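You operate a simulated robot arm through the tools that you are given. There is no shell and no other tool. Be economical: measure what you need, move in short steps, check, and stop when the job is done.

Carry out the task below with a simulated two-armed robot. There is one attempt and no reset: what you move stays moved.

JOB
Take the yellow sleeve on the middle shelf of the red cart and put it away on the taped area of the steel bench. Then take the brass ring and leave it on the blue disc. Then fetch the steel tray and set it on the top of the tool bench. Then fetch the grey round nut and set it on the green disc. Then fetch the box marked "rivets" from the fourth shelf from the bottom of the blue rack and set it on the open patch of the steel bench. Then fetch the 7-7 steel sleeve from the top of the steel table and set it on the right end of the grey bench. Then turn the panel knob to 4 bar. Then put the sleeve from the top of the long bench on the top of the cart. Then open the right bench drawer, put the blue shim in the inside of the right bench drawer and shut the drawer again. Then lift the binder cover open. Keep to this order. Set down upright: box.

Only the result counts: the job must be done as asked and must still hold three seconds after the hand-in. Knocking over, shifting, dropping, spilling or breaking anything else fails it. A push-on lid holds only when it is set on centred and level and pressed home; a screw cap is set on level and turned clockwise until tight.

ROBOT AND FRAMES
Two 7-joint arms with two-finger parallel grippers on one trunk, on a base that drives. Base frame: it is fixed to the floor where the robot stands at the start and does not move with it; the origin is under the middle of the robot, x ahead of it, y to its left, z up. Readings come in m, rad, newtons and seconds.
The left shoulder is at the start at [0.05, 0.161, 1.098], the right one opposite. With the tool pointing down near the work surface each hand reaches from about 0.1 to 0.44 m from the robot's upright axis, wherever it stands, measured 20 degrees to its own side. Places, roughly: binder cover [2.2, 3.6, 0.9]; blue disc (10x10x1 cm) [4.4, 0.3, 0.8]; blue shim [-0.75, 1.75, 0.75]; box [0.75, -2, 1.5]; brass ring (5x5x2 cm) [0.5, 0.5, 0.8]; green disc (10x10x1 cm) [0.6, 0.3, 0.4]; grey round nut (5x5x2 cm) [-0.9, -1.3, 0.9]; inside of the right bench drawer [-1, 1.9, 0.7]; open patch of the steel bench [3.7, -0.3, 0.8]; panel knob [4.3, -0.6, 1.6]; right bench drawer [-0.9, 1.9, 0.7]; right end of the grey bench [-1, -0.2, 0.9]; sleeve (4x3x2 cm) [5.8, 1.4, 0.9]; steel sleeve [2, -1, 0.5]; steel tray (15x17x4 cm) [-0.8, 0.1, 0.9]; taped area of the steel bench [3.6, -0.2, 0.8]; top of the cart [2.8, -2, 0.4]; top of the tool bench [-1, 1.5, 0.9]; yellow sleeve (4x4x3 cm) [0.5, 0.1, 0.4]. Payload 3.43 kg a hand.
Tool frame (each hand has its own): the origin (TCP) lies between the finger pads and is the grasp point; the fingertips stand 0.03 m ahead of it; z points along the fingers, y is the line along which they close. The gripper opens to 0.094 m. The fingers are 0.028 m wide and 0.01 m thick; the gripper's body (0.05 by 0.096 m) begins 0.055 m behind the TCP.
Orientation is that of the tool frame in the base frame, as a unit quaternion [w, x, y, z]. With the fingers straight down and closing along the base's y, the tool's x points along the base's -x, its y along +y and its z along -z.

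CONTROLS
- The arms move only by the tool jog_arm. It takes "left_commands", "right_commands" or both (then of equal length, played together; a hand with none holds still); each is a list of rows, each a list of 7 numbers: the turn, a rotation vector about the tool's x, y, z in units of 90 degrees (1.0 is 90 degrees), then the shift along the tool's x, y, z in units of 250 mm (1.0 is 250 mm), then the closure, from 0 (fully open) to 1 (shut). In form: [[wx, wy, wz, dx, dy, dz, claw], ...]. A call has 1 to 20 rows; each row is the pose to reach, as a shift and turn from the pose commanded when the call began, along the tool's axes at that moment. A call with a number of a shift or a turn outside -1 to 1 is refused whole. A row lasts 0.2 s, in which the tool goes at most 0.05 m and 0.15 rad; a call with a longer step from one row to the next is refused whole, and so is a gripper value outside its range. A pose out of reach is approached as far as the arm can. The call stops where the force on the tool passes 40 N (or 10 N more than at its start, if that is more) or the arm is blocked; 0.2 s more then pass. The fingers move at their own pace (about 0.045 m/s each) and stop on an object; they squeeze with about 23 N. The grip force told is the motor's: it shows also when the fingers shut on nothing. Time passes only in rows, and 0.2 s behind the last, so rows that repeat a pose let the fingers close. It gives the time, the measured TCP pose, the force on the tool (base axes), the opening and the grip force at its end, in the units of the frame above (readings bear some noise), with the torque about the TCP (base axes, N m) and any sound that the robot's microphone picked up.
- Cameras (640 x 400 px; columns grow to the right, rows downward): "scene" is now at [0.122, 0.0211, 1.2131]; the picture's right is [0.25, -0.97, 0.00], its down [-0.62, -0.16, -0.77] and it looks along [0.74, 0.19, -0.64] (base axes); focal length 214 px, centre (320, 200). "left" rides on the left gripper at [0.076, -0.014, -0.103] in its tool frame; the picture's right is [0.18, 0.98, 0.00], its down [-0.75, 0.14, -0.64] and it looks along [-0.63, 0.12, 0.77] (tool axes); focal length 243 px, centre (320, 200). "right" rides on the right gripper at [0.076, 0.014, -0.103] in its tool frame; the picture's right is [-0.18, 0.98, 0.00], its down [-0.75, -0.14, -0.64] and it looks along [-0.63, -0.12, 0.77] (tool axes); focal length 243 px, centre (320, 200). There is no depth. A picture from a camera that has moved, and an enlarged one, comes with that camera's place and axes in the base frame and with its lens.
- get_image(camera): a new picture of that camera. It takes no simulated time.
- move_column(by): slides the trunk up (or, below 0, down) by that many m; the arms and the scene camera ride with it, the base frame stays. It gives what a move gives, with no picture.
- drive_base(legs): drives the robot by 1 to 6 legs, each [ahead, left, turn to the left] in m, m and rad, along the robot's own axes; the way and the turn of a leg run together, so that a leg with both is an arc; at most 1.5 m and 3.142 rad a leg. The arms and the cameras ride along, it lands a little off, and it stops where it bumps. It gives what a move gives.
- pan_tilt(pan, tilt): turns the head with the scene camera to pan (to the left, within 1.396 rad either way) and tilt (down, from -0.506 to 1.204), counted from straight ahead of the robot. It gives what a move gives.
- inspect(camera, box): a new picture of the part [left, top, right, bottom] of that camera's present view, enlarged. It takes no simulated time.
- finish_job(): hands the job in; it is judged then, once.

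Work in short steps. Places have to be worked out from the pictures, the camera data and where the tool is seen: move nearer, look again, correct. Check each grasp and each placing, and mend what went wrong. You have 525 turns and 298 pictures in all, those below and enlarged ones among them. Open the grippers and draw the arms clear of the work before you hand the job in, unless the task says otherwise; then end with one line.

The tools are called as name(argument=value, ...) on one line, values as JSON. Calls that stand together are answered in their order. jog_arm: Moves the arms, as the interface text tells. Its arguments: {"type":"object","properties":{"left_commands":{"type":"array","items":{"type":"array","items":{"type":"number"}}},"right_commands":{"type":"array","items":{"type":"array","items":{"type":"number"}}}},"required":[]} The other tools are called the same way: move_column (by) slides the trunk up or down; drive_base (legs) drives the base; pan_tilt (pan, tilt) turns the head that bears the scene camera; get_image (camera) takes a picture; inspect (camera, box) takes an enlarged picture of a part of a camera's view; finish_job () hands the job in.

At the start:

```text
clock: 0.0
left_eef_pos: [0.1895, 0.2908, 1.1437]
left_ee_rot: [0.001, -0.001, 1.0, -0.001]
left_force: [-0.5, 0.2, -0.1]
left_moment: [-0.03, -0.01, -0.01]
left_grip_width: 0.0939
left_gripper_force: 0.0
right_eef_pos: [0.2819, 0.0307, 1.0913]
right_ee_rot: [0.0, -0.001, 1.0, 0.0]
right_force: [-0.6, 0.0, -0.1]
right_moment: [0.0, 0.01, 0.03]
right_grip_width: 0.094
right_gripper_force: 0.0
trunk travel left (down, up): [-0.125, 0.142]
robot x, y, heading: [-0.0009, 0.0014, -0.0]
head pan, tilt: [0.251, 0.695]
```

scene: 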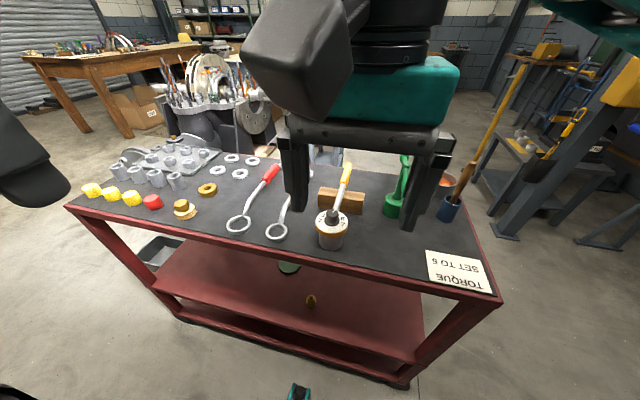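
right: 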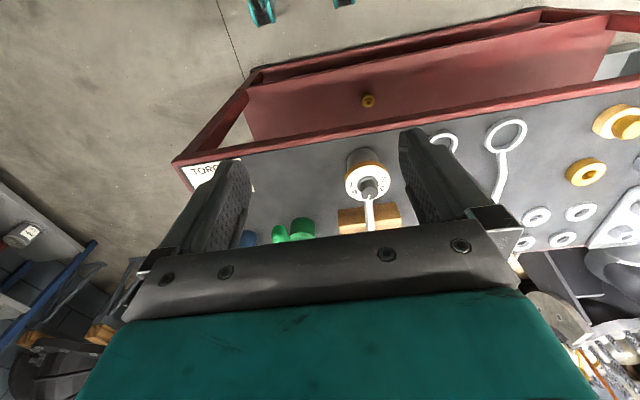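
left: 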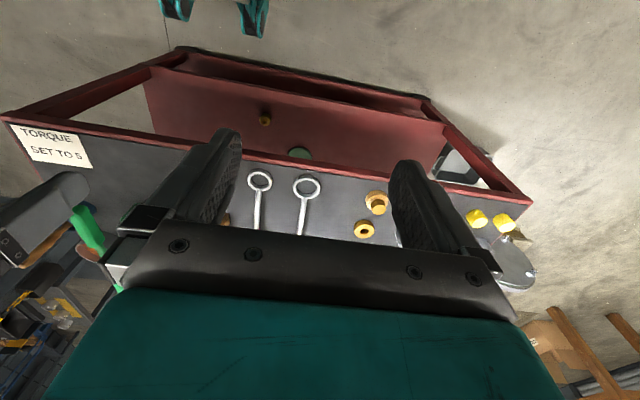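

The scene shows the red cart ahead, with the yellow sleeve on its middle shelf under the top's front edge. I look around first to map the room.

pan_tilt(pan=-0.9, tilt=0.2)

get_image(camera="scene")

pan_tilt(pan=0.9, tilt=0.2)

get_image(camera="scene")

pan_tilt(pan=0.0, tilt=0.3)

get_image(camera="scene")

```text
clock: 1.4
left_eef_pos: [0.1892, 0.2904, 1.1434]
left_ee_rot: [0.001, 0.0, 1.0, -0.001]
left_force: [0.2, -0.5, 0.2]
left_moment: [0.0, 0.02, 0.0]
left_grip_width: 0.0943
left_gripper_force: 0.1
right_eef_pos: [0.2817, 0.0312, 1.0913]
right_ee_rot: [0.0, 0.0, 1.0, 0.0]
right_force: [0.7, -0.2, -0.9]
right_moment: [0.03, -0.01, -0.01]
right_grip_width: 0.0939
right_gripper_force: 0.0
trunk travel left (down, up): [-0.125, 0.142]
robot x, y, heading: [0.0006, 0.0013, -0.001]
head pan, tilt: [-0.901, 0.201]
```

```text
294 pictures are left
camera scene: at [0.0974, -0.073, 1.258], right [-0.78, -0.62, 0.0], down [-0.12, 0.16, -0.98], along [0.61, -0.77, -0.2], focal length 214 px, centre (320, 200)
```

scene: 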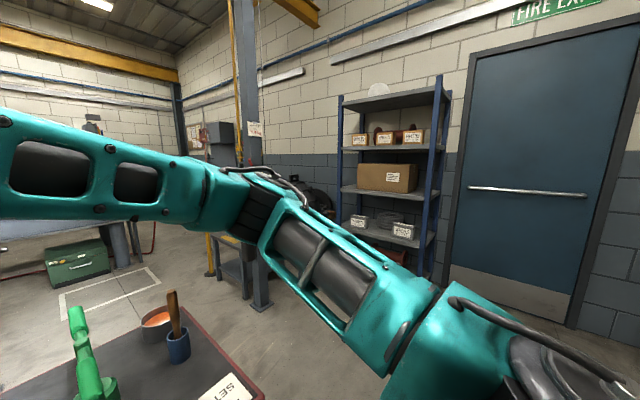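

```text
clock: 3.2
left_eef_pos: [0.1897, 0.2914, 1.1443]
left_ee_rot: [0.001, -0.001, 1.0, -0.001]
left_force: [0.1, -0.3, -0.4]
left_moment: [0.0, 0.02, 0.0]
left_grip_width: 0.0939
left_gripper_force: 0.1
right_eef_pos: [0.2828, 0.0307, 1.0906]
right_ee_rot: [0.0, 0.0, 1.0, 0.001]
right_force: [-0.8, 0.4, 0.2]
right_moment: [-0.02, 0.01, 0.0]
right_grip_width: 0.0942
right_gripper_force: 0.1
trunk travel left (down, up): [-0.125, 0.142]
robot x, y, heading: [0.0004, 0.0004, 0.0]
head pan, tilt: [0.901, 0.201]
```

```text
293 pictures are left
camera scene: at [0.0974, 0.073, 1.2581], right [0.78, -0.62, 0.0], down [-0.12, -0.16, -0.98], along [0.61, 0.77, -0.2], focal length 214 px, centre (320, 200)
```

scene: 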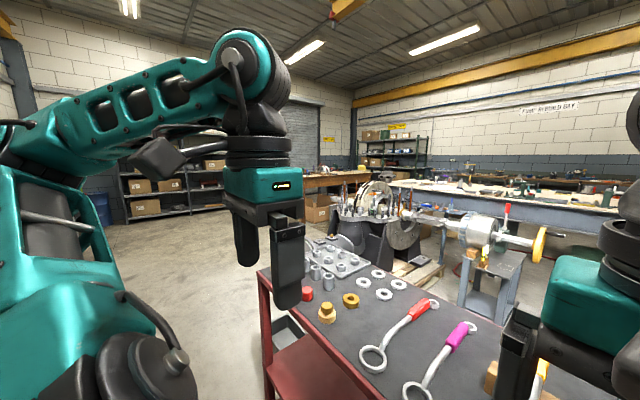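

```text
clock: 4.4
left_eef_pos: [0.1891, 0.29, 1.1441]
left_ee_rot: [0.001, -0.001, 1.0, -0.001]
left_force: [0.8, 0.5, 0.4]
left_moment: [-0.01, 0.0, 0.03]
left_grip_width: 0.0939
left_gripper_force: 0.1
right_eef_pos: [0.281, 0.0308, 1.0916]
right_ee_rot: [0.0, 0.0, 1.0, -0.001]
right_force: [-1.0, -0.1, -1.2]
right_moment: [-0.02, 0.01, 0.02]
right_grip_width: 0.0939
right_gripper_force: 0.1
trunk travel left (down, up): [-0.125, 0.142]
robot x, y, heading: [-0.003, 0.0022, 0.004]
head pan, tilt: [0.0, 0.3]
```

```text
292 pictures are left
camera scene: at [0.1329, 0.0001, 1.2488], right [0.0, -1.0, 0.0], down [-0.3, 0.0, -0.96], along [0.96, 0.0, -0.3], focal length 214 px, centre (320, 200)
```

scene: 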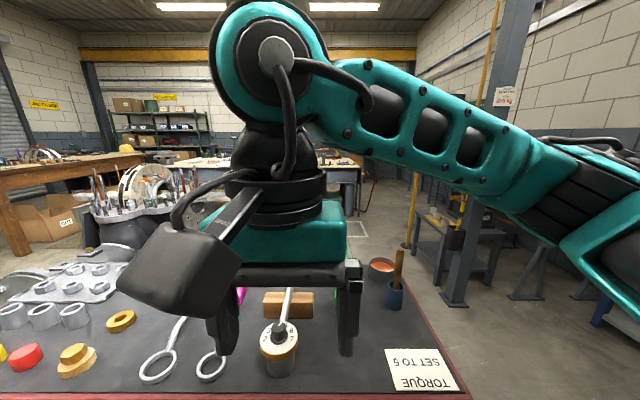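

The map is broadly clear. Now I back up to see the cart's middle shelf and the sleeve, and tilt the head down.

drive_base(legs=[[-0.35, 0, 0]])

pan_tilt(pan=0.25, tilt=0.7)

move_column(by=-0.12)

get_image(camera="scene")

```text
clock: 6.6
left_eef_pos: [-0.161, 0.2901, 1.1436]
left_ee_rot: [0.0, -0.002, 1.0, -0.001]
left_force: [0.7, 0.0, 0.9]
left_moment: [-0.01, 0.01, -0.02]
left_grip_width: 0.0938
left_gripper_force: 0.2
right_eef_pos: [-0.068, 0.0306, 1.0911]
right_ee_rot: [-0.001, 0.0, 1.0, 0.0]
right_force: [-0.5, 0.1, 0.2]
right_moment: [0.03, -0.01, 0.02]
right_grip_width: 0.094
right_gripper_force: 0.0
trunk travel left (down, up): [-0.125, 0.142]
robot x, y, heading: [-0.3496, 0.0052, -0.005]
head pan, tilt: [0.0, 0.3]
```

```text
clock: 7.5
left_eef_pos: [-0.1601, 0.2909, 1.143]
left_ee_rot: [0.001, -0.001, 1.0, -0.001]
left_force: [-0.2, -0.5, -0.1]
left_moment: [-0.01, 0.03, -0.02]
left_grip_width: 0.0941
left_gripper_force: 0.1
right_eef_pos: [-0.0675, 0.0293, 1.092]
right_ee_rot: [0.0, -0.001, 1.0, 0.0]
right_force: [0.2, 0.1, 0.3]
right_moment: [0.02, 0.0, 0.0]
right_grip_width: 0.0939
right_gripper_force: 0.1
trunk travel left (down, up): [-0.125, 0.142]
robot x, y, heading: [-0.3476, 0.0021, 0.0]
head pan, tilt: [0.25, 0.7]
```

```text
clock: 9.0
left_eef_pos: [-0.1606, 0.2912, 1.0241]
left_ee_rot: [0.001, -0.002, 1.0, -0.001]
left_force: [-0.8, 0.3, 0.0]
left_moment: [0.02, -0.04, -0.03]
left_grip_width: 0.0938
left_gripper_force: 0.0
right_eef_pos: [-0.0674, 0.0306, 0.9709]
right_ee_rot: [0.0, 0.001, 1.0, 0.0]
right_force: [0.0, -0.2, -0.2]
right_moment: [0.0, -0.01, -0.04]
right_grip_width: 0.0941
right_gripper_force: 0.0
trunk travel left (down, up): [-0.005, 0.262]
robot x, y, heading: [-0.3502, -0.0018, -0.0]
head pan, tilt: [0.25, 0.7]
```

```text
291 pictures are left
camera scene: at [-0.2283, 0.0209, 1.0927], right [0.25, -0.97, 0.0], down [-0.62, -0.16, -0.77], along [0.74, 0.19, -0.64], focal length 214 px, centre (320, 200)
```

scene: 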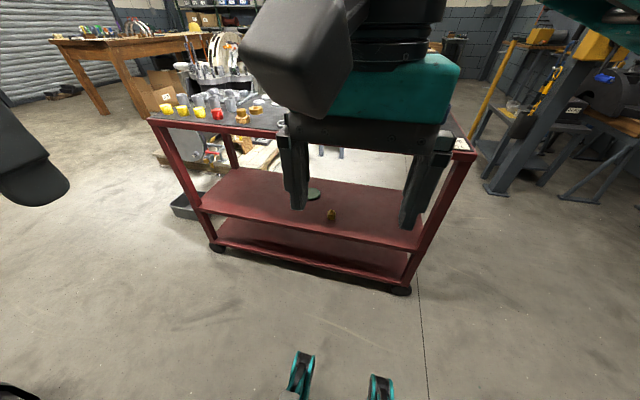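

The shelf is visible. I enlarge the sleeve area.

inspect(camera="scene", box=[180, 100, 480, 290])

```text
2.11 times, centred on (330, 195) of scene
camera zoom: at [-0.2283, 0.0209, 1.0927], right [0.25, -0.97, 0.0], down [-0.62, -0.16, -0.77], along [0.74, 0.19, -0.64], focal length 452 px, centre (299, 210)
```

zoom: 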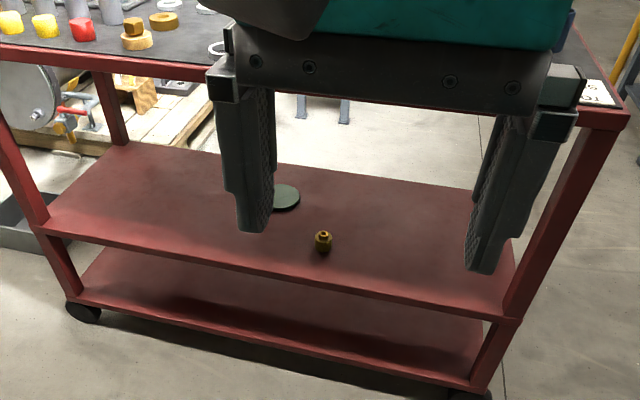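

Triangulating two views puts the sleeve base at about (0.47, 0.144, 0.397), and the shelf's front edge at x ≈ 0.40. I move the right hand outward and lower the left hand, pitching it 30° forward.

jog_arm(left_commands=[[0, -0.05, 0, -0.03, -0.06, 0.16, 0], [0, -0.1, 0, -0.06, -0.12, 0.32, 0], [0, -0.15, 0, -0.09, -0.18, 0.48, 0], [0, -0.2, 0, -0.12, -0.24, 0.64, 0], [0, -0.25, 0, -0.15, -0.3, 0.8, 0], [0, -0.333, 0, -0.18, -0.36, 0.96, 0]], right_commands=[[0, 0, 0, 0, -0.18, 0, 0], [0, 0, 0, 0, -0.36, 0, 0], [0, 0, 0, 0, -0.54, 0, 0], [0, 0, 0, 0, -0.72, 0, 0], [0, 0, 0, 0, -0.9, 0, 0], [0, 0, 0, 0, -0.9, 0, 0]])

```text
clock: 10.4
left_eef_pos: [0.0078, 0.17, 0.7687]
left_ee_rot: [0.258, 0.0, 0.966, -0.001]
left_force: [1.6, 0.2, -0.3]
left_moment: [-0.02, 0.04, 0.01]
left_grip_width: 0.0938
left_gripper_force: 0.1
left hand out of reach, approached as far as the arm can: row 2, 3, 4, 5, 6
right_eef_pos: [-0.067, -0.1958, 0.9707]
right_ee_rot: [0.0, -0.001, 1.0, 0.001]
right_force: [-0.3, -0.9, -0.1]
right_moment: [-0.02, 0.06, 0.02]
right_grip_width: 0.094
right_gripper_force: 0.1
trunk travel left (down, up): [-0.005, 0.262]
robot x, y, heading: [-0.3484, -0.0008, 0.005]
head pan, tilt: [0.25, 0.7]
```

The arm could not fold that far in, so the hand ended up 0.36 m ahead of the axis. That suits me, so I lower it further.

jog_arm(left_commands=[[0, 0, 0, 0.07, 0, 0.16, 0], [0, 0, 0, 0.14, 0, 0.32, 0], [0, 0, 0, 0.2, 0, 0.48, 0], [0, 0, 0, 0.27, 0, 0.63, 0]])

```text
clock: 11.4
left_eef_pos: [0.0254, 0.2138, 0.6599]
left_ee_rot: [0.26, -0.001, 0.966, 0.0]
left_force: [0.5, 0.5, 0.1]
left_moment: [0.0, -0.01, 0.02]
left_grip_width: 0.0941
left_gripper_force: 0.0
left hand out of reach, approached as far as the arm can: row 2, 3, 4
right_eef_pos: [-0.0681, -0.196, 0.9719]
right_ee_rot: [0.0, 0.0, 1.0, 0.0]
right_force: [0.1, 0.3, 0.5]
right_moment: [-0.02, 0.0, 0.0]
right_grip_width: 0.094
right_gripper_force: 0.2
trunk travel left (down, up): [-0.005, 0.262]
robot x, y, heading: [-0.3469, 0.0004, 0.002]
head pan, tilt: [0.25, 0.7]
```

It is still limited. I look at the arm's shape to understand the limit.

pan_tilt(pan=0.5, tilt=0.75)

get_image(camera="scene")

```text
clock: 12.2
left_eef_pos: [0.0274, 0.2133, 0.6602]
left_ee_rot: [0.26, -0.001, 0.966, -0.001]
left_force: [0.8, -0.1, 0.1]
left_moment: [-0.03, 0.03, 0.01]
left_grip_width: 0.0942
left_gripper_force: 0.1
right_eef_pos: [-0.0694, -0.1952, 0.9715]
right_ee_rot: [0.0, 0.0, 1.0, 0.0]
right_force: [0.4, 0.9, 0.1]
right_moment: [0.07, 0.02, 0.0]
right_grip_width: 0.0941
right_gripper_force: 0.1
trunk travel left (down, up): [-0.005, 0.262]
robot x, y, heading: [-0.3539, 0.0026, 0.003]
head pan, tilt: [0.499, 0.75]
```

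```text
289 pictures are left
camera scene: at [-0.2378, 0.0396, 1.0884], right [0.48, -0.88, 0.0], down [-0.6, -0.33, -0.73], along [0.64, 0.35, -0.68], focal length 214 px, centre (320, 200)
```

scene: 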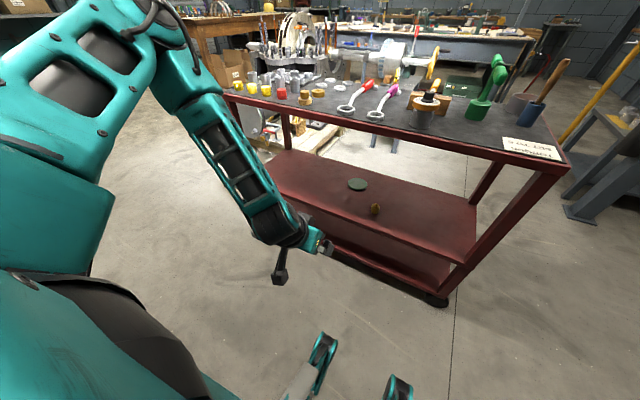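

The arm runs elbow-high and the feet reach about 0.35 m ahead of the axis. I test in free air how far the arm extends diagonally forward and down.

jog_arm(left_commands=[[0, -0.02, 0, 0.02, -0.04, 0.18, 0], [0, -0.04, 0, 0.04, -0.08, 0.36, 0], [0, -0.06, 0, 0.06, -0.13, 0.54, 0], [0, -0.09, 0, 0.08, -0.17, 0.72, 0], [0, -0.11, 0, 0.1, -0.21, 0.9, 0]])

```text
clock: 13.4
left_eef_pos: [0.0957, 0.2419, 0.6697]
left_ee_rot: [0.336, -0.002, 0.942, 0.001]
left_force: [0.3, 0.3, 0.1]
left_moment: [0.03, 0.0, -0.04]
left_grip_width: 0.0939
left_gripper_force: 0.0
left hand out of reach, approached as far as the arm can: row 1, 2, 3, 4, 5
right_eef_pos: [-0.0691, -0.196, 0.9711]
right_ee_rot: [-0.001, 0.0, 1.0, 0.0]
right_force: [-0.2, -0.1, 1.1]
right_moment: [0.01, 0.01, 0.0]
right_grip_width: 0.0938
right_gripper_force: 0.0
trunk travel left (down, up): [-0.005, 0.262]
robot x, y, heading: [-0.3507, -0.001, 0.002]
head pan, tilt: [0.499, 0.75]
```

The reach is still short. I test the straight-down posture low and nearer in.

jog_arm(left_commands=[[0, 0.09, 0, 0.15, 0.0, 0.03, 0], [0, 0.18, 0, 0.3, 0.0, 0.06, 0], [0, 0.26, 0, 0.45, 0.0, 0.09, 0], [0, 0.35, 0, 0.6, 0.0, 0.12, 0], [0, 0.43, 0, 0.75, 0.0, 0.15, 0], [0, 0.43, 0, 0.88, 0.04, 0.16, 0]])

get_image(camera="scene")

```text
clock: 14.8
left_eef_pos: [-0.0352, 0.2764, 0.6002]
left_ee_rot: [0.01, -0.002, 1.0, 0.0]
left_force: [-0.1, -0.5, 0.3]
left_moment: [0.0, 0.02, 0.0]
left_grip_width: 0.0939
left_gripper_force: 0.2
left hand out of reach, approached as far as the arm can: row 1, 2, 3, 4, 5, 6
right_eef_pos: [-0.0673, -0.1955, 0.972]
right_ee_rot: [0.0, 0.0, 1.0, 0.0]
right_force: [-0.2, -0.2, 0.1]
right_moment: [-0.02, -0.01, 0.04]
right_grip_width: 0.0939
right_gripper_force: 0.1
trunk travel left (down, up): [-0.005, 0.262]
robot x, y, heading: [-0.3473, -0.0001, -0.007]
head pan, tilt: [0.499, 0.75]
```

```text
288 pictures are left
camera scene: at [-0.2378, 0.0396, 1.0884], right [0.48, -0.88, 0.0], down [-0.6, -0.33, -0.73], along [0.64, 0.35, -0.68], focal length 214 px, centre (320, 200)
```

scene: 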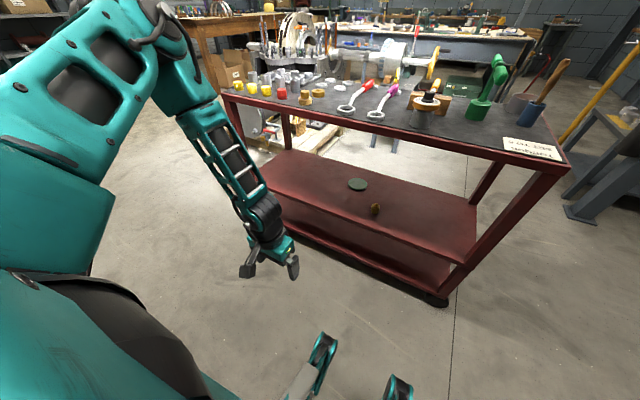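

The failures may come from commanded poses accumulating out of reach. I test by commanding straight up and seeing where the hand ends.

jog_arm(left_commands=[[0, 0, 0, 0, 0, -0.2, 0], [0, 0, 0, 0, 0, -0.4, 0], [0, 0, 0, 0, 0, -0.6, 0]])

```text
clock: 15.6
left_eef_pos: [-0.0383, 0.2697, 0.7518]
left_ee_rot: [0.011, -0.002, 1.0, -0.001]
left_force: [-0.6, 0.6, 0.2]
left_moment: [0.02, 0.03, 0.01]
left_grip_width: 0.0939
left_gripper_force: 0.0
right_eef_pos: [-0.0694, -0.196, 0.9716]
right_ee_rot: [0.0, 0.0, 1.0, 0.0]
right_force: [0.4, -0.2, 0.7]
right_moment: [0.02, 0.02, 0.02]
right_grip_width: 0.0938
right_gripper_force: 0.1
trunk travel left (down, up): [-0.005, 0.262]
robot x, y, heading: [-0.3481, -0.0017, 0.003]
head pan, tilt: [0.499, 0.75]
```

Poses are relative to the reached pose, so these are real limits. I probe both arms at once: the left hand wide and down, the right hand straight down.

jog_arm(left_commands=[[0, 0, 0, 0, 0.19, 0, 0], [0, 0, 0, 0, 0.38, 0, 0], [0, 0, 0, 0, 0.57, 0, 0], [0, 0, 0, 0, 0.76, 0, 0], [0, 0, 0, 0, 0.76, 0.19, 0], [0, 0, 0, 0, 0.76, 0.38, 0], [0, 0, 0, 0, 0.76, 0.57, 0], [0, 0, 0, 0, 0.76, 0.76, 0], [0, 0, 0, 0, 0.76, 0.95, 0]], right_commands=[[0, 0, 0, 0, 0, 0.11, 0], [0, 0, 0, 0, 0, 0.22, 0], [0, 0, 0, 0, 0, 0.33, 0], [0, 0, 0, 0, 0, 0.44, 0], [0, 0, 0, 0, 0, 0.55, 0], [0, 0, 0, 0, 0, 0.66, 0], [0, 0, 0, 0, 0, 0.77, 0], [0, 0, 0, 0, 0, 0.88, 0], [0, 0, 0, 0, 0, 1, 0]])

jog_arm(right_commands=[[0, 0, 0, 0, 0, 0.19, 0], [0, 0, 0, 0, 0, 0.38, 0], [0, 0, 0, 0, 0, 0.57, 0], [0, 0, 0, 0, 0, 0.76, 0]])

pan_tilt(pan=-0.5, tilt=0.75)

get_image(camera="scene")

```text
clock: 17.6
left_eef_pos: [-0.0331, 0.4634, 0.5138]
left_ee_rot: [0.012, 0.0, 1.0, 0.0]
left_force: [0.2, 0.2, 1.0]
left_moment: [0.0, 0.0, -0.01]
left_grip_width: 0.0941
left_gripper_force: 0.2
right_eef_pos: [-0.0664, -0.1949, 0.7231]
right_ee_rot: [0.0, -0.001, 1.0, 0.001]
right_force: [-1.0, -0.6, 0.1]
right_moment: [0.03, -0.01, 0.03]
right_grip_width: 0.0938
right_gripper_force: 0.1
trunk travel left (down, up): [-0.005, 0.262]
robot x, y, heading: [-0.352, 0.0009, 0.004]
head pan, tilt: [0.499, 0.75]
```

```text
clock: 18.6
left_eef_pos: [-0.031, 0.4631, 0.5149]
left_ee_rot: [0.011, -0.001, 1.0, 0.0]
left_force: [0.8, -1.0, -0.2]
left_moment: [0.01, -0.01, 0.01]
left_grip_width: 0.094
left_gripper_force: 0.0
right_eef_pos: [-0.0666, -0.1965, 0.5334]
right_ee_rot: [0.0, 0.0, 1.0, 0.001]
right_force: [-1.0, -0.4, 0.1]
right_moment: [0.01, 0.01, 0.01]
right_grip_width: 0.094
right_gripper_force: 0.1
trunk travel left (down, up): [-0.005, 0.262]
robot x, y, heading: [-0.348, 0.0013, -0.001]
head pan, tilt: [0.499, 0.75]
```

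```text
clock: 19.9
left_eef_pos: [-0.0318, 0.4626, 0.5138]
left_ee_rot: [0.011, -0.002, 1.0, -0.002]
left_force: [0.3, 0.1, 0.6]
left_moment: [0.02, -0.02, 0.0]
left_grip_width: 0.0942
left_gripper_force: 0.2
right_eef_pos: [-0.0674, -0.1955, 0.5355]
right_ee_rot: [0.0, 0.0, 1.0, -0.001]
right_force: [0.7, -0.7, -0.1]
right_moment: [-0.01, 0.02, 0.02]
right_grip_width: 0.0938
right_gripper_force: 0.0
trunk travel left (down, up): [-0.005, 0.262]
robot x, y, heading: [-0.3468, 0.0048, -0.0]
head pan, tilt: [-0.499, 0.75]
```

```text
287 pictures are left
camera scene: at [-0.2377, -0.0397, 1.0884], right [-0.48, -0.88, 0.0], down [-0.6, 0.33, -0.73], along [0.64, -0.35, -0.68], focal length 214 px, centre (320, 200)
```

scene: 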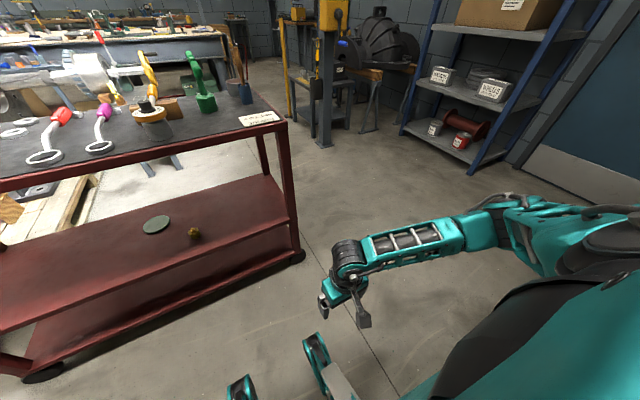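

The right arm's elbow is low and it reaches down well. I test pitching it 35° forward while extending to the height I need, still in free air.

jog_arm(right_commands=[[0, -0.08, 0, -0.12, 0, 0.08, 0], [0, -0.16, 0, -0.24, 0, 0.16, 0], [0, -0.24, 0, -0.36, 0, 0.24, 0], [0, -0.32, 0, -0.52, 0, 0.32, 0], [0, -0.38, 0, -0.67, 0, 0.38, 0]])

get_image(camera="scene")

```text
clock: 21.1
left_eef_pos: [-0.0313, 0.4625, 0.5145]
left_ee_rot: [0.012, -0.002, 1.0, -0.001]
left_force: [0.2, 0.1, 0.2]
left_moment: [0.04, -0.02, 0.02]
left_grip_width: 0.0939
left_gripper_force: 0.1
right_eef_pos: [0.0609, -0.2103, 0.4615]
right_ee_rot: [0.232, 0.0, 0.973, 0.0]
right_force: [0.1, -0.1, 0.3]
right_moment: [0.02, -0.02, 0.0]
right_grip_width: 0.0941
right_gripper_force: 0.1
right hand out of reach, approached as far as the arm can: row 4, 5
trunk travel left (down, up): [-0.005, 0.262]
robot x, y, heading: [-0.3474, 0.0043, 0.002]
head pan, tilt: [-0.499, 0.75]
```

```text
286 pictures are left
camera scene: at [-0.2376, -0.0394, 1.0884], right [-0.48, -0.88, 0.0], down [-0.6, 0.33, -0.73], along [0.64, -0.35, -0.68], focal length 214 px, centre (320, 200)
```

scene: 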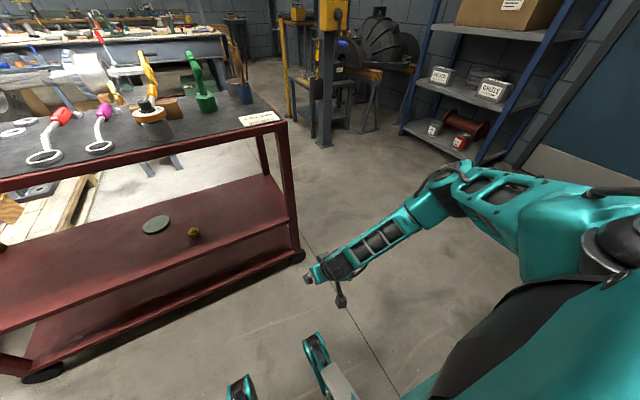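

The right arm reaches about 0.63 m from its shoulder, so the robot must stand close, and the feet may need to pass under the lower shelf. I zoom in on feet and cart bottom.

inspect(camera="scene", box=[160, 220, 400, 400])

get_image(camera="right")

get_image(camera="left")

```text
2.22 times, centred on (280, 310) of scene
camera zoom: at [-0.2376, -0.0394, 1.0884], right [-0.48, -0.88, 0.0], down [-0.6, 0.33, -0.73], along [0.64, -0.35, -0.68], focal length 477 px, centre (409, -44)
```

zoom: 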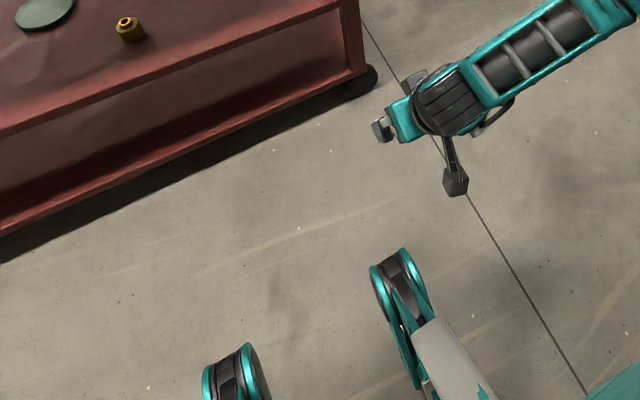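

```text
284 pictures are left
camera right: at [-0.0525, -0.1955, 0.5188], right [0.16, 0.98, 0.08], down [0.38, -0.14, 0.91], along [0.91, -0.12, -0.4], focal length 243 px, centre (320, 200)
```

right: 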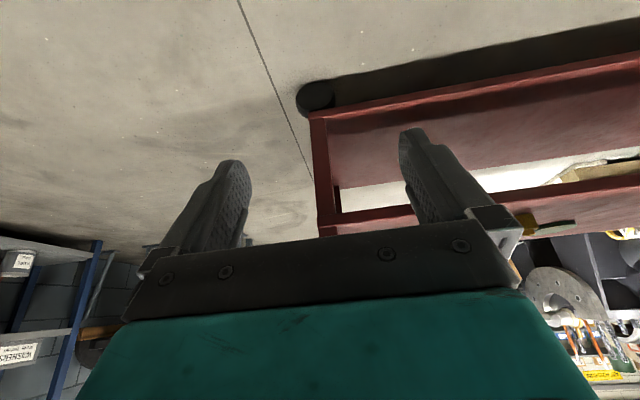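

```text
283 pictures are left
camera left: at [-0.1094, 0.4485, 0.6157], right [-0.19, 0.98, -0.01], down [0.74, 0.14, 0.66], along [0.65, 0.12, -0.75], focal length 243 px, centre (320, 200)
```

left: 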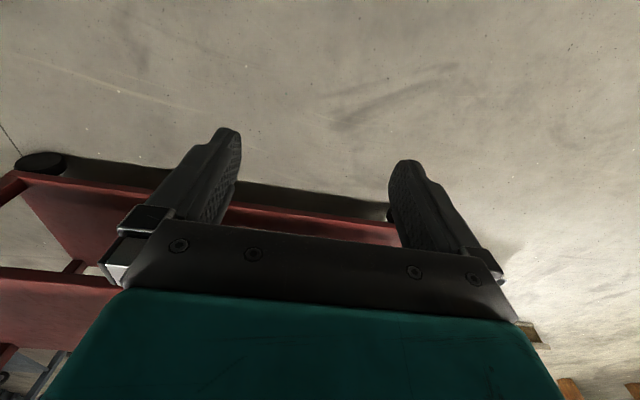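

The wheels are about 0.13 m tall and won't clear the lower shelf, so I must stay in front. Turning the base 45° left brings the right shoulder nearer the cart. I turn here in the open first.

drive_base(legs=[[0, 0, 0.785]])

jog_arm(right_commands=[[0.04, 0, 0.075, 0, 0, -0.1, 0], [0.075, 0, 0.15, 0, 0, -0.2, 0], [0.112, 0, 0.223, 0, 0, -0.3, 0], [0.15, 0, 0.298, 0, 0, -0.3, 0], [0.188, 0, 0.372, 0, 0, -0.3, 0], [0.2255, 0, 0.4465, 0, 0, -0.3, 0]])

```text
clock: 23.5
left_eef_pos: [-0.4531, 0.5518, 0.5132]
left_ee_rot: [0.01, -0.384, 0.923, 0.004]
left_force: [0.4, -0.5, -0.9]
left_moment: [0.0, 0.0, -0.03]
left_grip_width: 0.094
left_gripper_force: 0.2
right_eef_pos: [0.0871, 0.1418, 0.4619]
right_ee_rot: [0.214, -0.373, 0.899, 0.09]
right_force: [0.4, 0.5, -0.9]
right_moment: [-0.01, -0.01, -0.02]
right_grip_width: 0.0941
right_gripper_force: 0.1
trunk travel left (down, up): [-0.005, 0.262]
robot x, y, heading: [-0.3516, -0.0022, 0.787]
head pan, tilt: [-0.499, 0.75]
```

```text
clock: 24.9
left_eef_pos: [-0.4525, 0.5507, 0.5144]
left_ee_rot: [0.011, -0.385, 0.923, 0.003]
left_force: [-0.9, -0.1, -0.3]
left_moment: [0.0, -0.01, -0.02]
left_grip_width: 0.0938
left_gripper_force: 0.1
right_eef_pos: [0.065, 0.1177, 0.529]
right_ee_rot: [0.232, 0.0, 0.973, 0.001]
right_force: [-0.1, -0.4, -0.5]
right_moment: [-0.01, 0.0, -0.01]
right_grip_width: 0.0941
right_gripper_force: 0.0
trunk travel left (down, up): [-0.005, 0.262]
robot x, y, heading: [-0.35, -0.0007, 0.787]
head pan, tilt: [-0.499, 0.75]
```

The hand now points along +x. I test the final reach height with y nearer the shoulder.

jog_arm(right_commands=[[0, 0, 0, 0, -0.1, 0.1, 0], [0, 0, 0, -0.01, -0.2, 0.2, 0], [0, 0, 0, -0.02, -0.3, 0.3, 0], [0, 0, 0, -0.025, -0.4, 0.394, 0]])

get_image(camera="scene")

```text
clock: 25.9
left_eef_pos: [-0.4526, 0.5528, 0.5144]
left_ee_rot: [0.011, -0.384, 0.923, 0.004]
left_force: [-0.1, -0.2, -0.6]
left_moment: [0.03, 0.03, -0.01]
left_grip_width: 0.0938
left_gripper_force: 0.1
right_eef_pos: [0.115, 0.0175, 0.4441]
right_ee_rot: [0.232, 0.001, 0.973, -0.001]
right_force: [-0.3, -0.1, 0.0]
right_moment: [0.01, -0.03, 0.01]
right_grip_width: 0.094
right_gripper_force: 0.1
trunk travel left (down, up): [-0.005, 0.262]
robot x, y, heading: [-0.3463, 0.0004, 0.791]
head pan, tilt: [-0.499, 0.75]
```

```text
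282 pictures are left
camera scene: at [-0.2428, 0.0517, 1.0884], right [0.28, -0.96, 0.0], down [-0.65, -0.19, -0.73], along [0.7, 0.21, -0.68], focal length 214 px, centre (320, 200)
```

scene: 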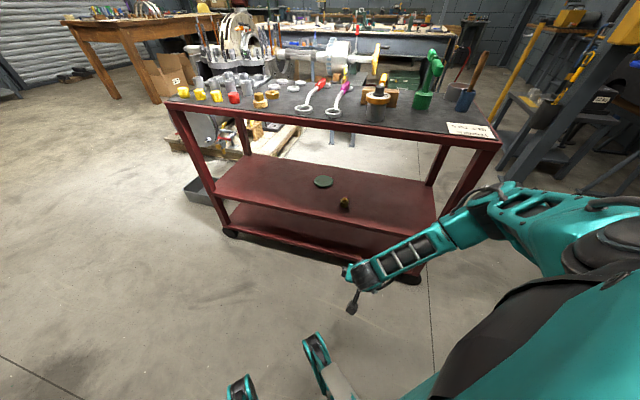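

The elbow still pokes sideways and could foul the cart top if I drove in like this. I test how much further the arm extends forward from here.

jog_arm(right_commands=[[0, 0, 0, -0.09, 0, 0.045, 0], [0, 0, 0, -0.18, 0, 0.09, 0], [0, 0, 0, -0.27, 0, 0.135, 0], [0, 0, 0, -0.357, 0, 0.18, 0]])

get_image(camera="scene")

```text
clock: 26.9
left_eef_pos: [-0.453, 0.5511, 0.514]
left_ee_rot: [0.011, -0.384, 0.923, 0.003]
left_force: [-0.1, 0.6, 0.6]
left_moment: [0.04, -0.02, 0.0]
left_grip_width: 0.0939
left_gripper_force: 0.0
right_eef_pos: [0.2142, 0.0166, 0.442]
right_ee_rot: [0.232, -0.001, 0.973, 0.0]
right_force: [-1.0, -0.9, 0.4]
right_moment: [0.01, -0.01, -0.02]
right_grip_width: 0.0942
right_gripper_force: 0.1
trunk travel left (down, up): [-0.005, 0.262]
robot x, y, heading: [-0.3521, 0.0011, 0.786]
head pan, tilt: [-0.499, 0.75]
```

```text
281 pictures are left
camera scene: at [-0.2428, 0.0517, 1.0884], right [0.28, -0.96, 0.0], down [-0.65, -0.19, -0.73], along [0.7, 0.21, -0.68], focal length 214 px, centre (320, 200)
```

scene: 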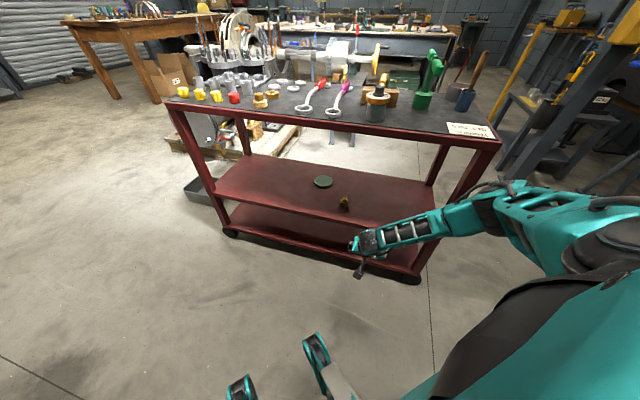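

It still reaches. I push another 0.1 m.

jog_arm(right_commands=[[0, 0, 0, -0.09, 0, 0.045, 0], [0, 0, 0, -0.18, 0, 0.09, 0], [0, 0, 0, -0.27, 0, 0.135, 0], [0, 0, 0, -0.357, 0, 0.18, 0]])

get_image(camera="scene")

```text
clock: 27.9
left_eef_pos: [-0.4512, 0.5523, 0.5146]
left_ee_rot: [0.011, -0.384, 0.923, 0.004]
left_force: [0.1, 0.0, 0.0]
left_moment: [-0.02, -0.01, -0.04]
left_grip_width: 0.094
left_gripper_force: 0.0
right_eef_pos: [0.3136, 0.018, 0.4431]
right_ee_rot: [0.232, 0.0, 0.973, -0.001]
right_force: [0.3, 0.0, 0.6]
right_moment: [0.02, -0.02, 0.02]
right_grip_width: 0.0939
right_gripper_force: 0.0
trunk travel left (down, up): [-0.005, 0.262]
robot x, y, heading: [-0.3466, 0.003, 0.79]
head pan, tilt: [-0.499, 0.75]
```

```text
280 pictures are left
camera scene: at [-0.2428, 0.0517, 1.0884], right [0.28, -0.96, 0.0], down [-0.65, -0.19, -0.73], along [0.7, 0.21, -0.68], focal length 214 px, centre (320, 200)
```

scene: 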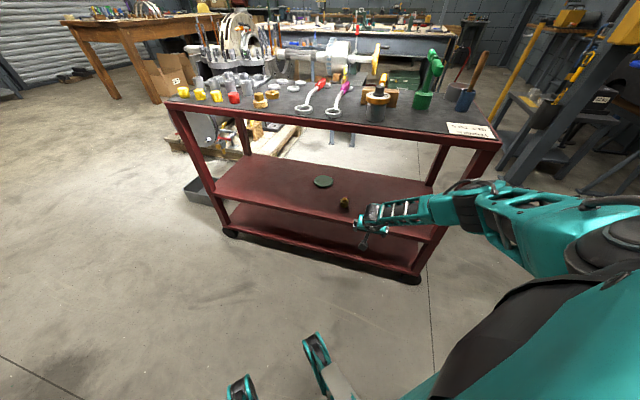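

With the hand yawed outward the arm reaches 0.74 m, which is plenty, and the elbow stays clear of the cart top. I drive the hand to just short of the sleeve and look.

drive_base(legs=[[0.13, 0.048, 0]])

get_image(camera="right")

get_image(camera="scene")

```text
clock: 29.2
left_eef_pos: [-0.3957, 0.6767, 0.5142]
left_ee_rot: [0.011, -0.383, 0.924, 0.004]
left_force: [0.1, -0.5, -0.3]
left_moment: [0.0, 0.03, 0.01]
left_grip_width: 0.0939
left_gripper_force: 0.1
right_eef_pos: [0.3698, 0.141, 0.4437]
right_ee_rot: [0.232, 0.001, 0.973, -0.001]
right_force: [-0.6, -0.5, 0.9]
right_moment: [-0.01, 0.0, 0.0]
right_grip_width: 0.0939
right_gripper_force: 0.0
trunk travel left (down, up): [-0.005, 0.262]
robot x, y, heading: [-0.2939, 0.1281, 0.788]
head pan, tilt: [-0.499, 0.75]
```

```text
279 pictures are left
camera right: at [0.2574, 0.1555, 0.5005], right [0.17, 0.98, 0.08], down [0.38, -0.14, 0.91], along [0.91, -0.12, -0.4], focal length 243 px, centre (320, 200)
```

right: 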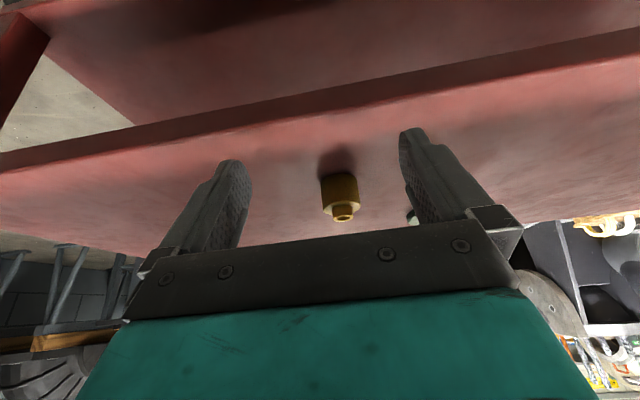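

```text
278 pictures are left
camera scene: at [-0.1861, 0.1763, 1.0884], right [0.28, -0.96, 0.0], down [-0.65, -0.19, -0.73], along [0.7, 0.21, -0.68], focal length 214 px, centre (320, 200)
```

scene: 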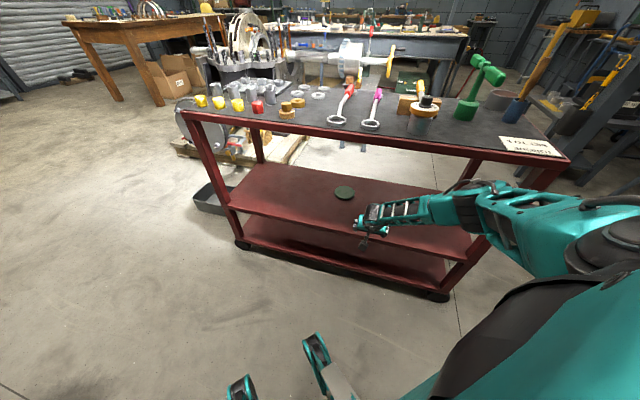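

The sleeve sits slightly left of the finger centreline, at about (0.467, 0.147). I move the hand forward over it.

jog_arm(right_commands=[[0, 0, 0, -0.11, 0.01, 0.06, 0], [0, 0, 0, -0.22, 0.02, 0.12, 0], [0, 0, 0, -0.328, 0.024, 0.192, 0]])

get_image(camera="right")

```text
clock: 30.0
left_eef_pos: [-0.3946, 0.6772, 0.5149]
left_ee_rot: [0.011, -0.383, 0.923, 0.004]
left_force: [0.5, 0.5, -0.4]
left_moment: [-0.01, -0.01, 0.02]
left_grip_width: 0.0941
left_gripper_force: 0.1
right_eef_pos: [0.431, 0.1475, 0.4416]
right_ee_rot: [0.232, 0.001, 0.973, 0.0]
right_force: [0.7, -0.4, 0.3]
right_moment: [0.01, 0.03, 0.03]
right_grip_width: 0.0943
right_gripper_force: 0.1
right hand out of reach, approached as far as the arm can: row 3
trunk travel left (down, up): [-0.005, 0.262]
robot x, y, heading: [-0.2935, 0.1247, 0.783]
head pan, tilt: [-0.499, 0.75]
```

```text
277 pictures are left
camera right: at [0.3176, 0.1626, 0.499], right [0.17, 0.98, 0.08], down [0.38, -0.14, 0.91], along [0.91, -0.12, -0.4], focal length 243 px, centre (320, 200)
```

right: 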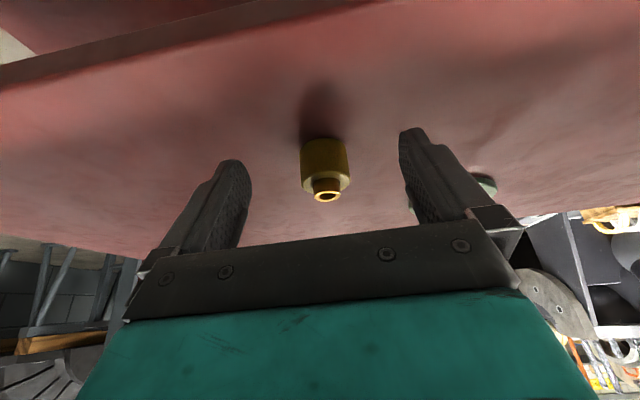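

The arm is at full reach at x = 0.431, so I drive the last 0.04 m.

drive_base(legs=[[0.03, -0.028, 0]])

get_image(camera="right")

```text
clock: 31.0
left_eef_pos: [-0.3541, 0.6785, 0.5142]
left_ee_rot: [0.011, -0.383, 0.924, 0.004]
left_force: [-0.6, 0.0, 0.5]
left_moment: [-0.02, -0.02, 0.01]
left_grip_width: 0.0941
left_gripper_force: 0.0
right_eef_pos: [0.4718, 0.149, 0.4412]
right_ee_rot: [0.233, 0.001, 0.972, -0.002]
right_force: [1.3, -0.8, -0.1]
right_moment: [0.0, 0.01, 0.03]
right_grip_width: 0.094
right_gripper_force: 0.0
trunk travel left (down, up): [-0.005, 0.262]
robot x, y, heading: [-0.2481, 0.1276, 0.784]
head pan, tilt: [-0.499, 0.75]
```

```text
276 pictures are left
camera right: at [0.3587, 0.1637, 0.4991], right [0.17, 0.98, 0.08], down [0.38, -0.14, 0.91], along [0.91, -0.12, -0.4], focal length 243 px, centre (320, 200)
```

right: 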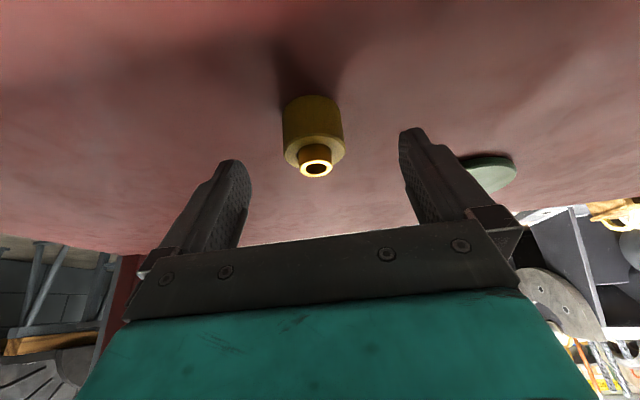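

The hand is around the sleeve at x ≈ 0.472 but a little high. The column has 5 mm of travel left, so I use it and then close.

move_column(by=-0.005)

jog_arm(right_commands=[[0, 0, 0, 0, 0, 0, 0.5], [0, 0, 0, 0, 0, 0, 1], [0, 0, 0, 0, 0, 0, 1], [0, 0, 0, 0, 0, 0, 1], [0, 0, 0, 0, 0, 0, 1]])

get_image(camera="right")

```text
clock: 31.5
left_eef_pos: [-0.3547, 0.678, 0.5089]
left_ee_rot: [0.011, -0.383, 0.923, 0.004]
left_force: [-0.7, 0.5, -0.4]
left_moment: [0.03, 0.04, 0.02]
left_grip_width: 0.0941
left_gripper_force: 0.0
right_eef_pos: [0.4721, 0.1487, 0.4368]
right_ee_rot: [0.231, 0.0, 0.973, 0.0]
right_force: [-0.4, -0.9, 0.0]
right_moment: [-0.01, -0.02, 0.0]
right_grip_width: 0.0941
right_gripper_force: 0.1
trunk travel left (down, up): [0.0, 0.267]
robot x, y, heading: [-0.2501, 0.1267, 0.783]
head pan, tilt: [-0.499, 0.75]
```

```text
clock: 32.7
left_eef_pos: [-0.3551, 0.6775, 0.5096]
left_ee_rot: [0.011, -0.383, 0.924, 0.004]
left_force: [0.8, -0.4, 0.5]
left_moment: [-0.01, -0.05, -0.01]
left_grip_width: 0.0942
left_gripper_force: 0.0
right_eef_pos: [0.4716, 0.1487, 0.4378]
right_ee_rot: [0.231, 0.0, 0.973, -0.001]
right_force: [0.1, -0.1, 0.0]
right_moment: [-0.03, 0.02, -0.01]
right_grip_width: 0.0369
right_gripper_force: 23.2
trunk travel left (down, up): [0.0, 0.267]
robot x, y, heading: [-0.2539, 0.1263, 0.786]
head pan, tilt: [-0.499, 0.75]
```

```text
275 pictures are left
camera right: at [0.3587, 0.1636, 0.4941], right [0.17, 0.98, 0.08], down [0.38, -0.14, 0.91], along [0.91, -0.12, -0.4], focal length 243 px, centre (320, 200)
```

right: 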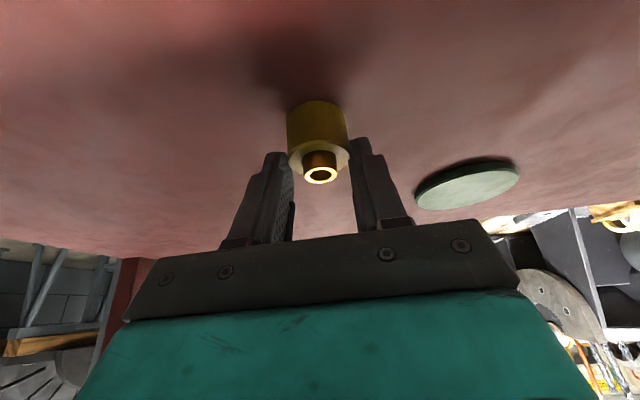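

It is gripped at 37 mm with 23 N. I lift with the column and check.

move_column(by=0.04)

get_image(camera="right")

```text
clock: 33.5
left_eef_pos: [-0.3543, 0.6788, 0.5499]
left_ee_rot: [0.011, -0.383, 0.924, 0.003]
left_force: [0.2, -0.7, 0.0]
left_moment: [0.02, -0.01, 0.0]
left_grip_width: 0.0941
left_gripper_force: 0.0
right_eef_pos: [0.472, 0.1498, 0.477]
right_ee_rot: [0.233, 0.0, 0.973, -0.001]
right_force: [-0.1, -0.4, 0.6]
right_moment: [-0.03, 0.01, 0.02]
right_grip_width: 0.0
right_gripper_force: 22.8
trunk travel left (down, up): [-0.04, 0.227]
robot x, y, heading: [-0.2517, 0.1282, 0.785]
head pan, tilt: [-0.499, 0.75]
```

```text
274 pictures are left
camera right: at [0.3587, 0.1638, 0.5341], right [0.17, 0.98, 0.08], down [0.38, -0.14, 0.91], along [0.91, -0.12, -0.4], focal length 243 px, centre (320, 200)
```

right: 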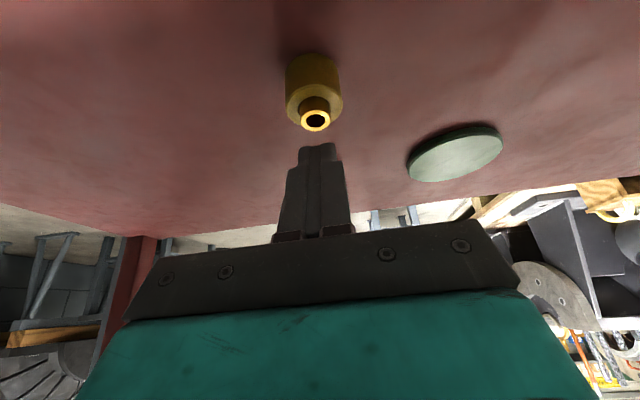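

The fingers slipped off the top, and the sleeve still stands on the shelf. Triangulated, its centre is at x ≈ 0.482 with its top at z ≈ 0.424, so the fingers need to come in flatter and deeper. I back out, open, and flatten the pitch to about 25°.

drive_base(legs=[[-0.085, 0.085, 0]])

jog_arm(right_commands=[[0, -0.09, 0, 0, 0, 0, 0], [0, -0.18, 0, 0, 0, 0, 0], [0, -0.27, 0, 0, 0, 0, 0], [0, -0.36, 0, 0, 0, 0, 0], [0, -0.422, 0, 0, 0, 0, 0], [0, -0.422, 0, 0, 0, 0, 0]])

```text
clock: 35.0
left_eef_pos: [-0.4728, 0.679, 0.5485]
left_ee_rot: [0.011, -0.384, 0.923, 0.004]
left_force: [-0.5, 0.0, -0.6]
left_moment: [0.03, -0.03, 0.04]
left_grip_width: 0.0942
left_gripper_force: 0.0
right_eef_pos: [0.3523, 0.1496, 0.4771]
right_ee_rot: [0.232, 0.001, 0.973, -0.001]
right_force: [0.6, 0.1, 0.3]
right_moment: [0.01, 0.02, 0.0]
right_grip_width: 0.0
right_gripper_force: 22.6
trunk travel left (down, up): [-0.04, 0.227]
robot x, y, heading: [-0.3703, 0.1286, 0.787]
head pan, tilt: [-0.499, 0.75]
```

```text
clock: 36.4
left_eef_pos: [-0.4734, 0.6789, 0.5489]
left_ee_rot: [0.011, -0.384, 0.923, 0.003]
left_force: [0.4, 0.0, -0.9]
left_moment: [0.02, 0.02, 0.02]
left_grip_width: 0.0942
left_gripper_force: 0.2
right_eef_pos: [0.3539, 0.15, 0.4782]
right_ee_rot: [0.537, 0.0, 0.844, 0.001]
right_force: [0.5, -0.3, -0.5]
right_moment: [0.01, 0.02, -0.01]
right_grip_width: 0.0939
right_gripper_force: 0.1
trunk travel left (down, up): [-0.04, 0.227]
robot x, y, heading: [-0.3737, 0.1283, 0.785]
head pan, tilt: [-0.499, 0.75]
```

The pitch is set. I lower to grasp height while still short of the shelf edge, then look.

move_column(by=-0.04)

jog_arm(right_commands=[[0, 0, 0, 0.02, 0, 0.01, 0], [0, 0, 0, 0.044, 0, 0.02, 0]])

get_image(camera="right")

```text
clock: 37.2
left_eef_pos: [-0.4725, 0.6792, 0.5089]
left_ee_rot: [0.01, -0.383, 0.924, 0.004]
left_force: [0.4, 0.6, 0.3]
left_moment: [0.01, 0.0, 0.01]
left_grip_width: 0.0939
left_gripper_force: 0.1
right_eef_pos: [0.3536, 0.149, 0.438]
right_ee_rot: [0.536, 0.001, 0.844, -0.001]
right_force: [-0.1, -0.2, 1.0]
right_moment: [-0.01, 0.01, -0.01]
right_grip_width: 0.0941
right_gripper_force: 0.2
trunk travel left (down, up): [0.0, 0.267]
robot x, y, heading: [-0.3716, 0.1264, 0.787]
head pan, tilt: [-0.499, 0.75]
```

```text
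clock: 37.8
left_eef_pos: [-0.4727, 0.6797, 0.5081]
left_ee_rot: [0.011, -0.384, 0.923, 0.003]
left_force: [0.3, -0.1, -0.3]
left_moment: [0.0, 0.01, 0.0]
left_grip_width: 0.0937
left_gripper_force: 0.1
right_eef_pos: [0.3471, 0.1484, 0.4301]
right_ee_rot: [0.535, 0.0, 0.845, 0.0]
right_force: [1.1, 0.3, 0.9]
right_moment: [0.03, 0.02, 0.01]
right_grip_width: 0.0942
right_gripper_force: 0.1
right hand out of reach, approached as far as the arm can: row 2
trunk travel left (down, up): [0.0, 0.267]
robot x, y, heading: [-0.3691, 0.1232, 0.783]
head pan, tilt: [-0.499, 0.75]
```

```text
273 pictures are left
camera right: at [0.2231, 0.1646, 0.4046], right [0.08, 0.98, 0.17], down [-0.26, -0.14, 0.96], along [0.96, -0.12, 0.24], focal length 243 px, centre (320, 200)
```

right: 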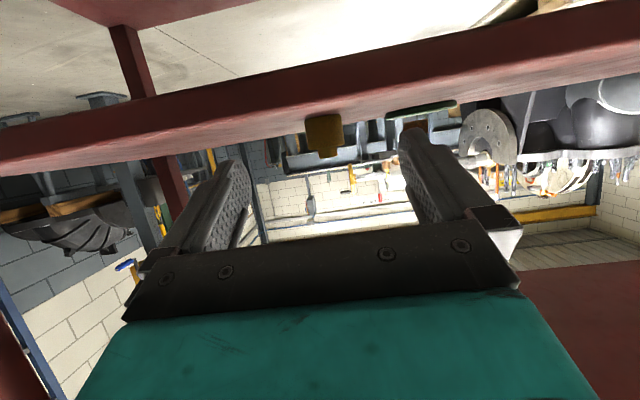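

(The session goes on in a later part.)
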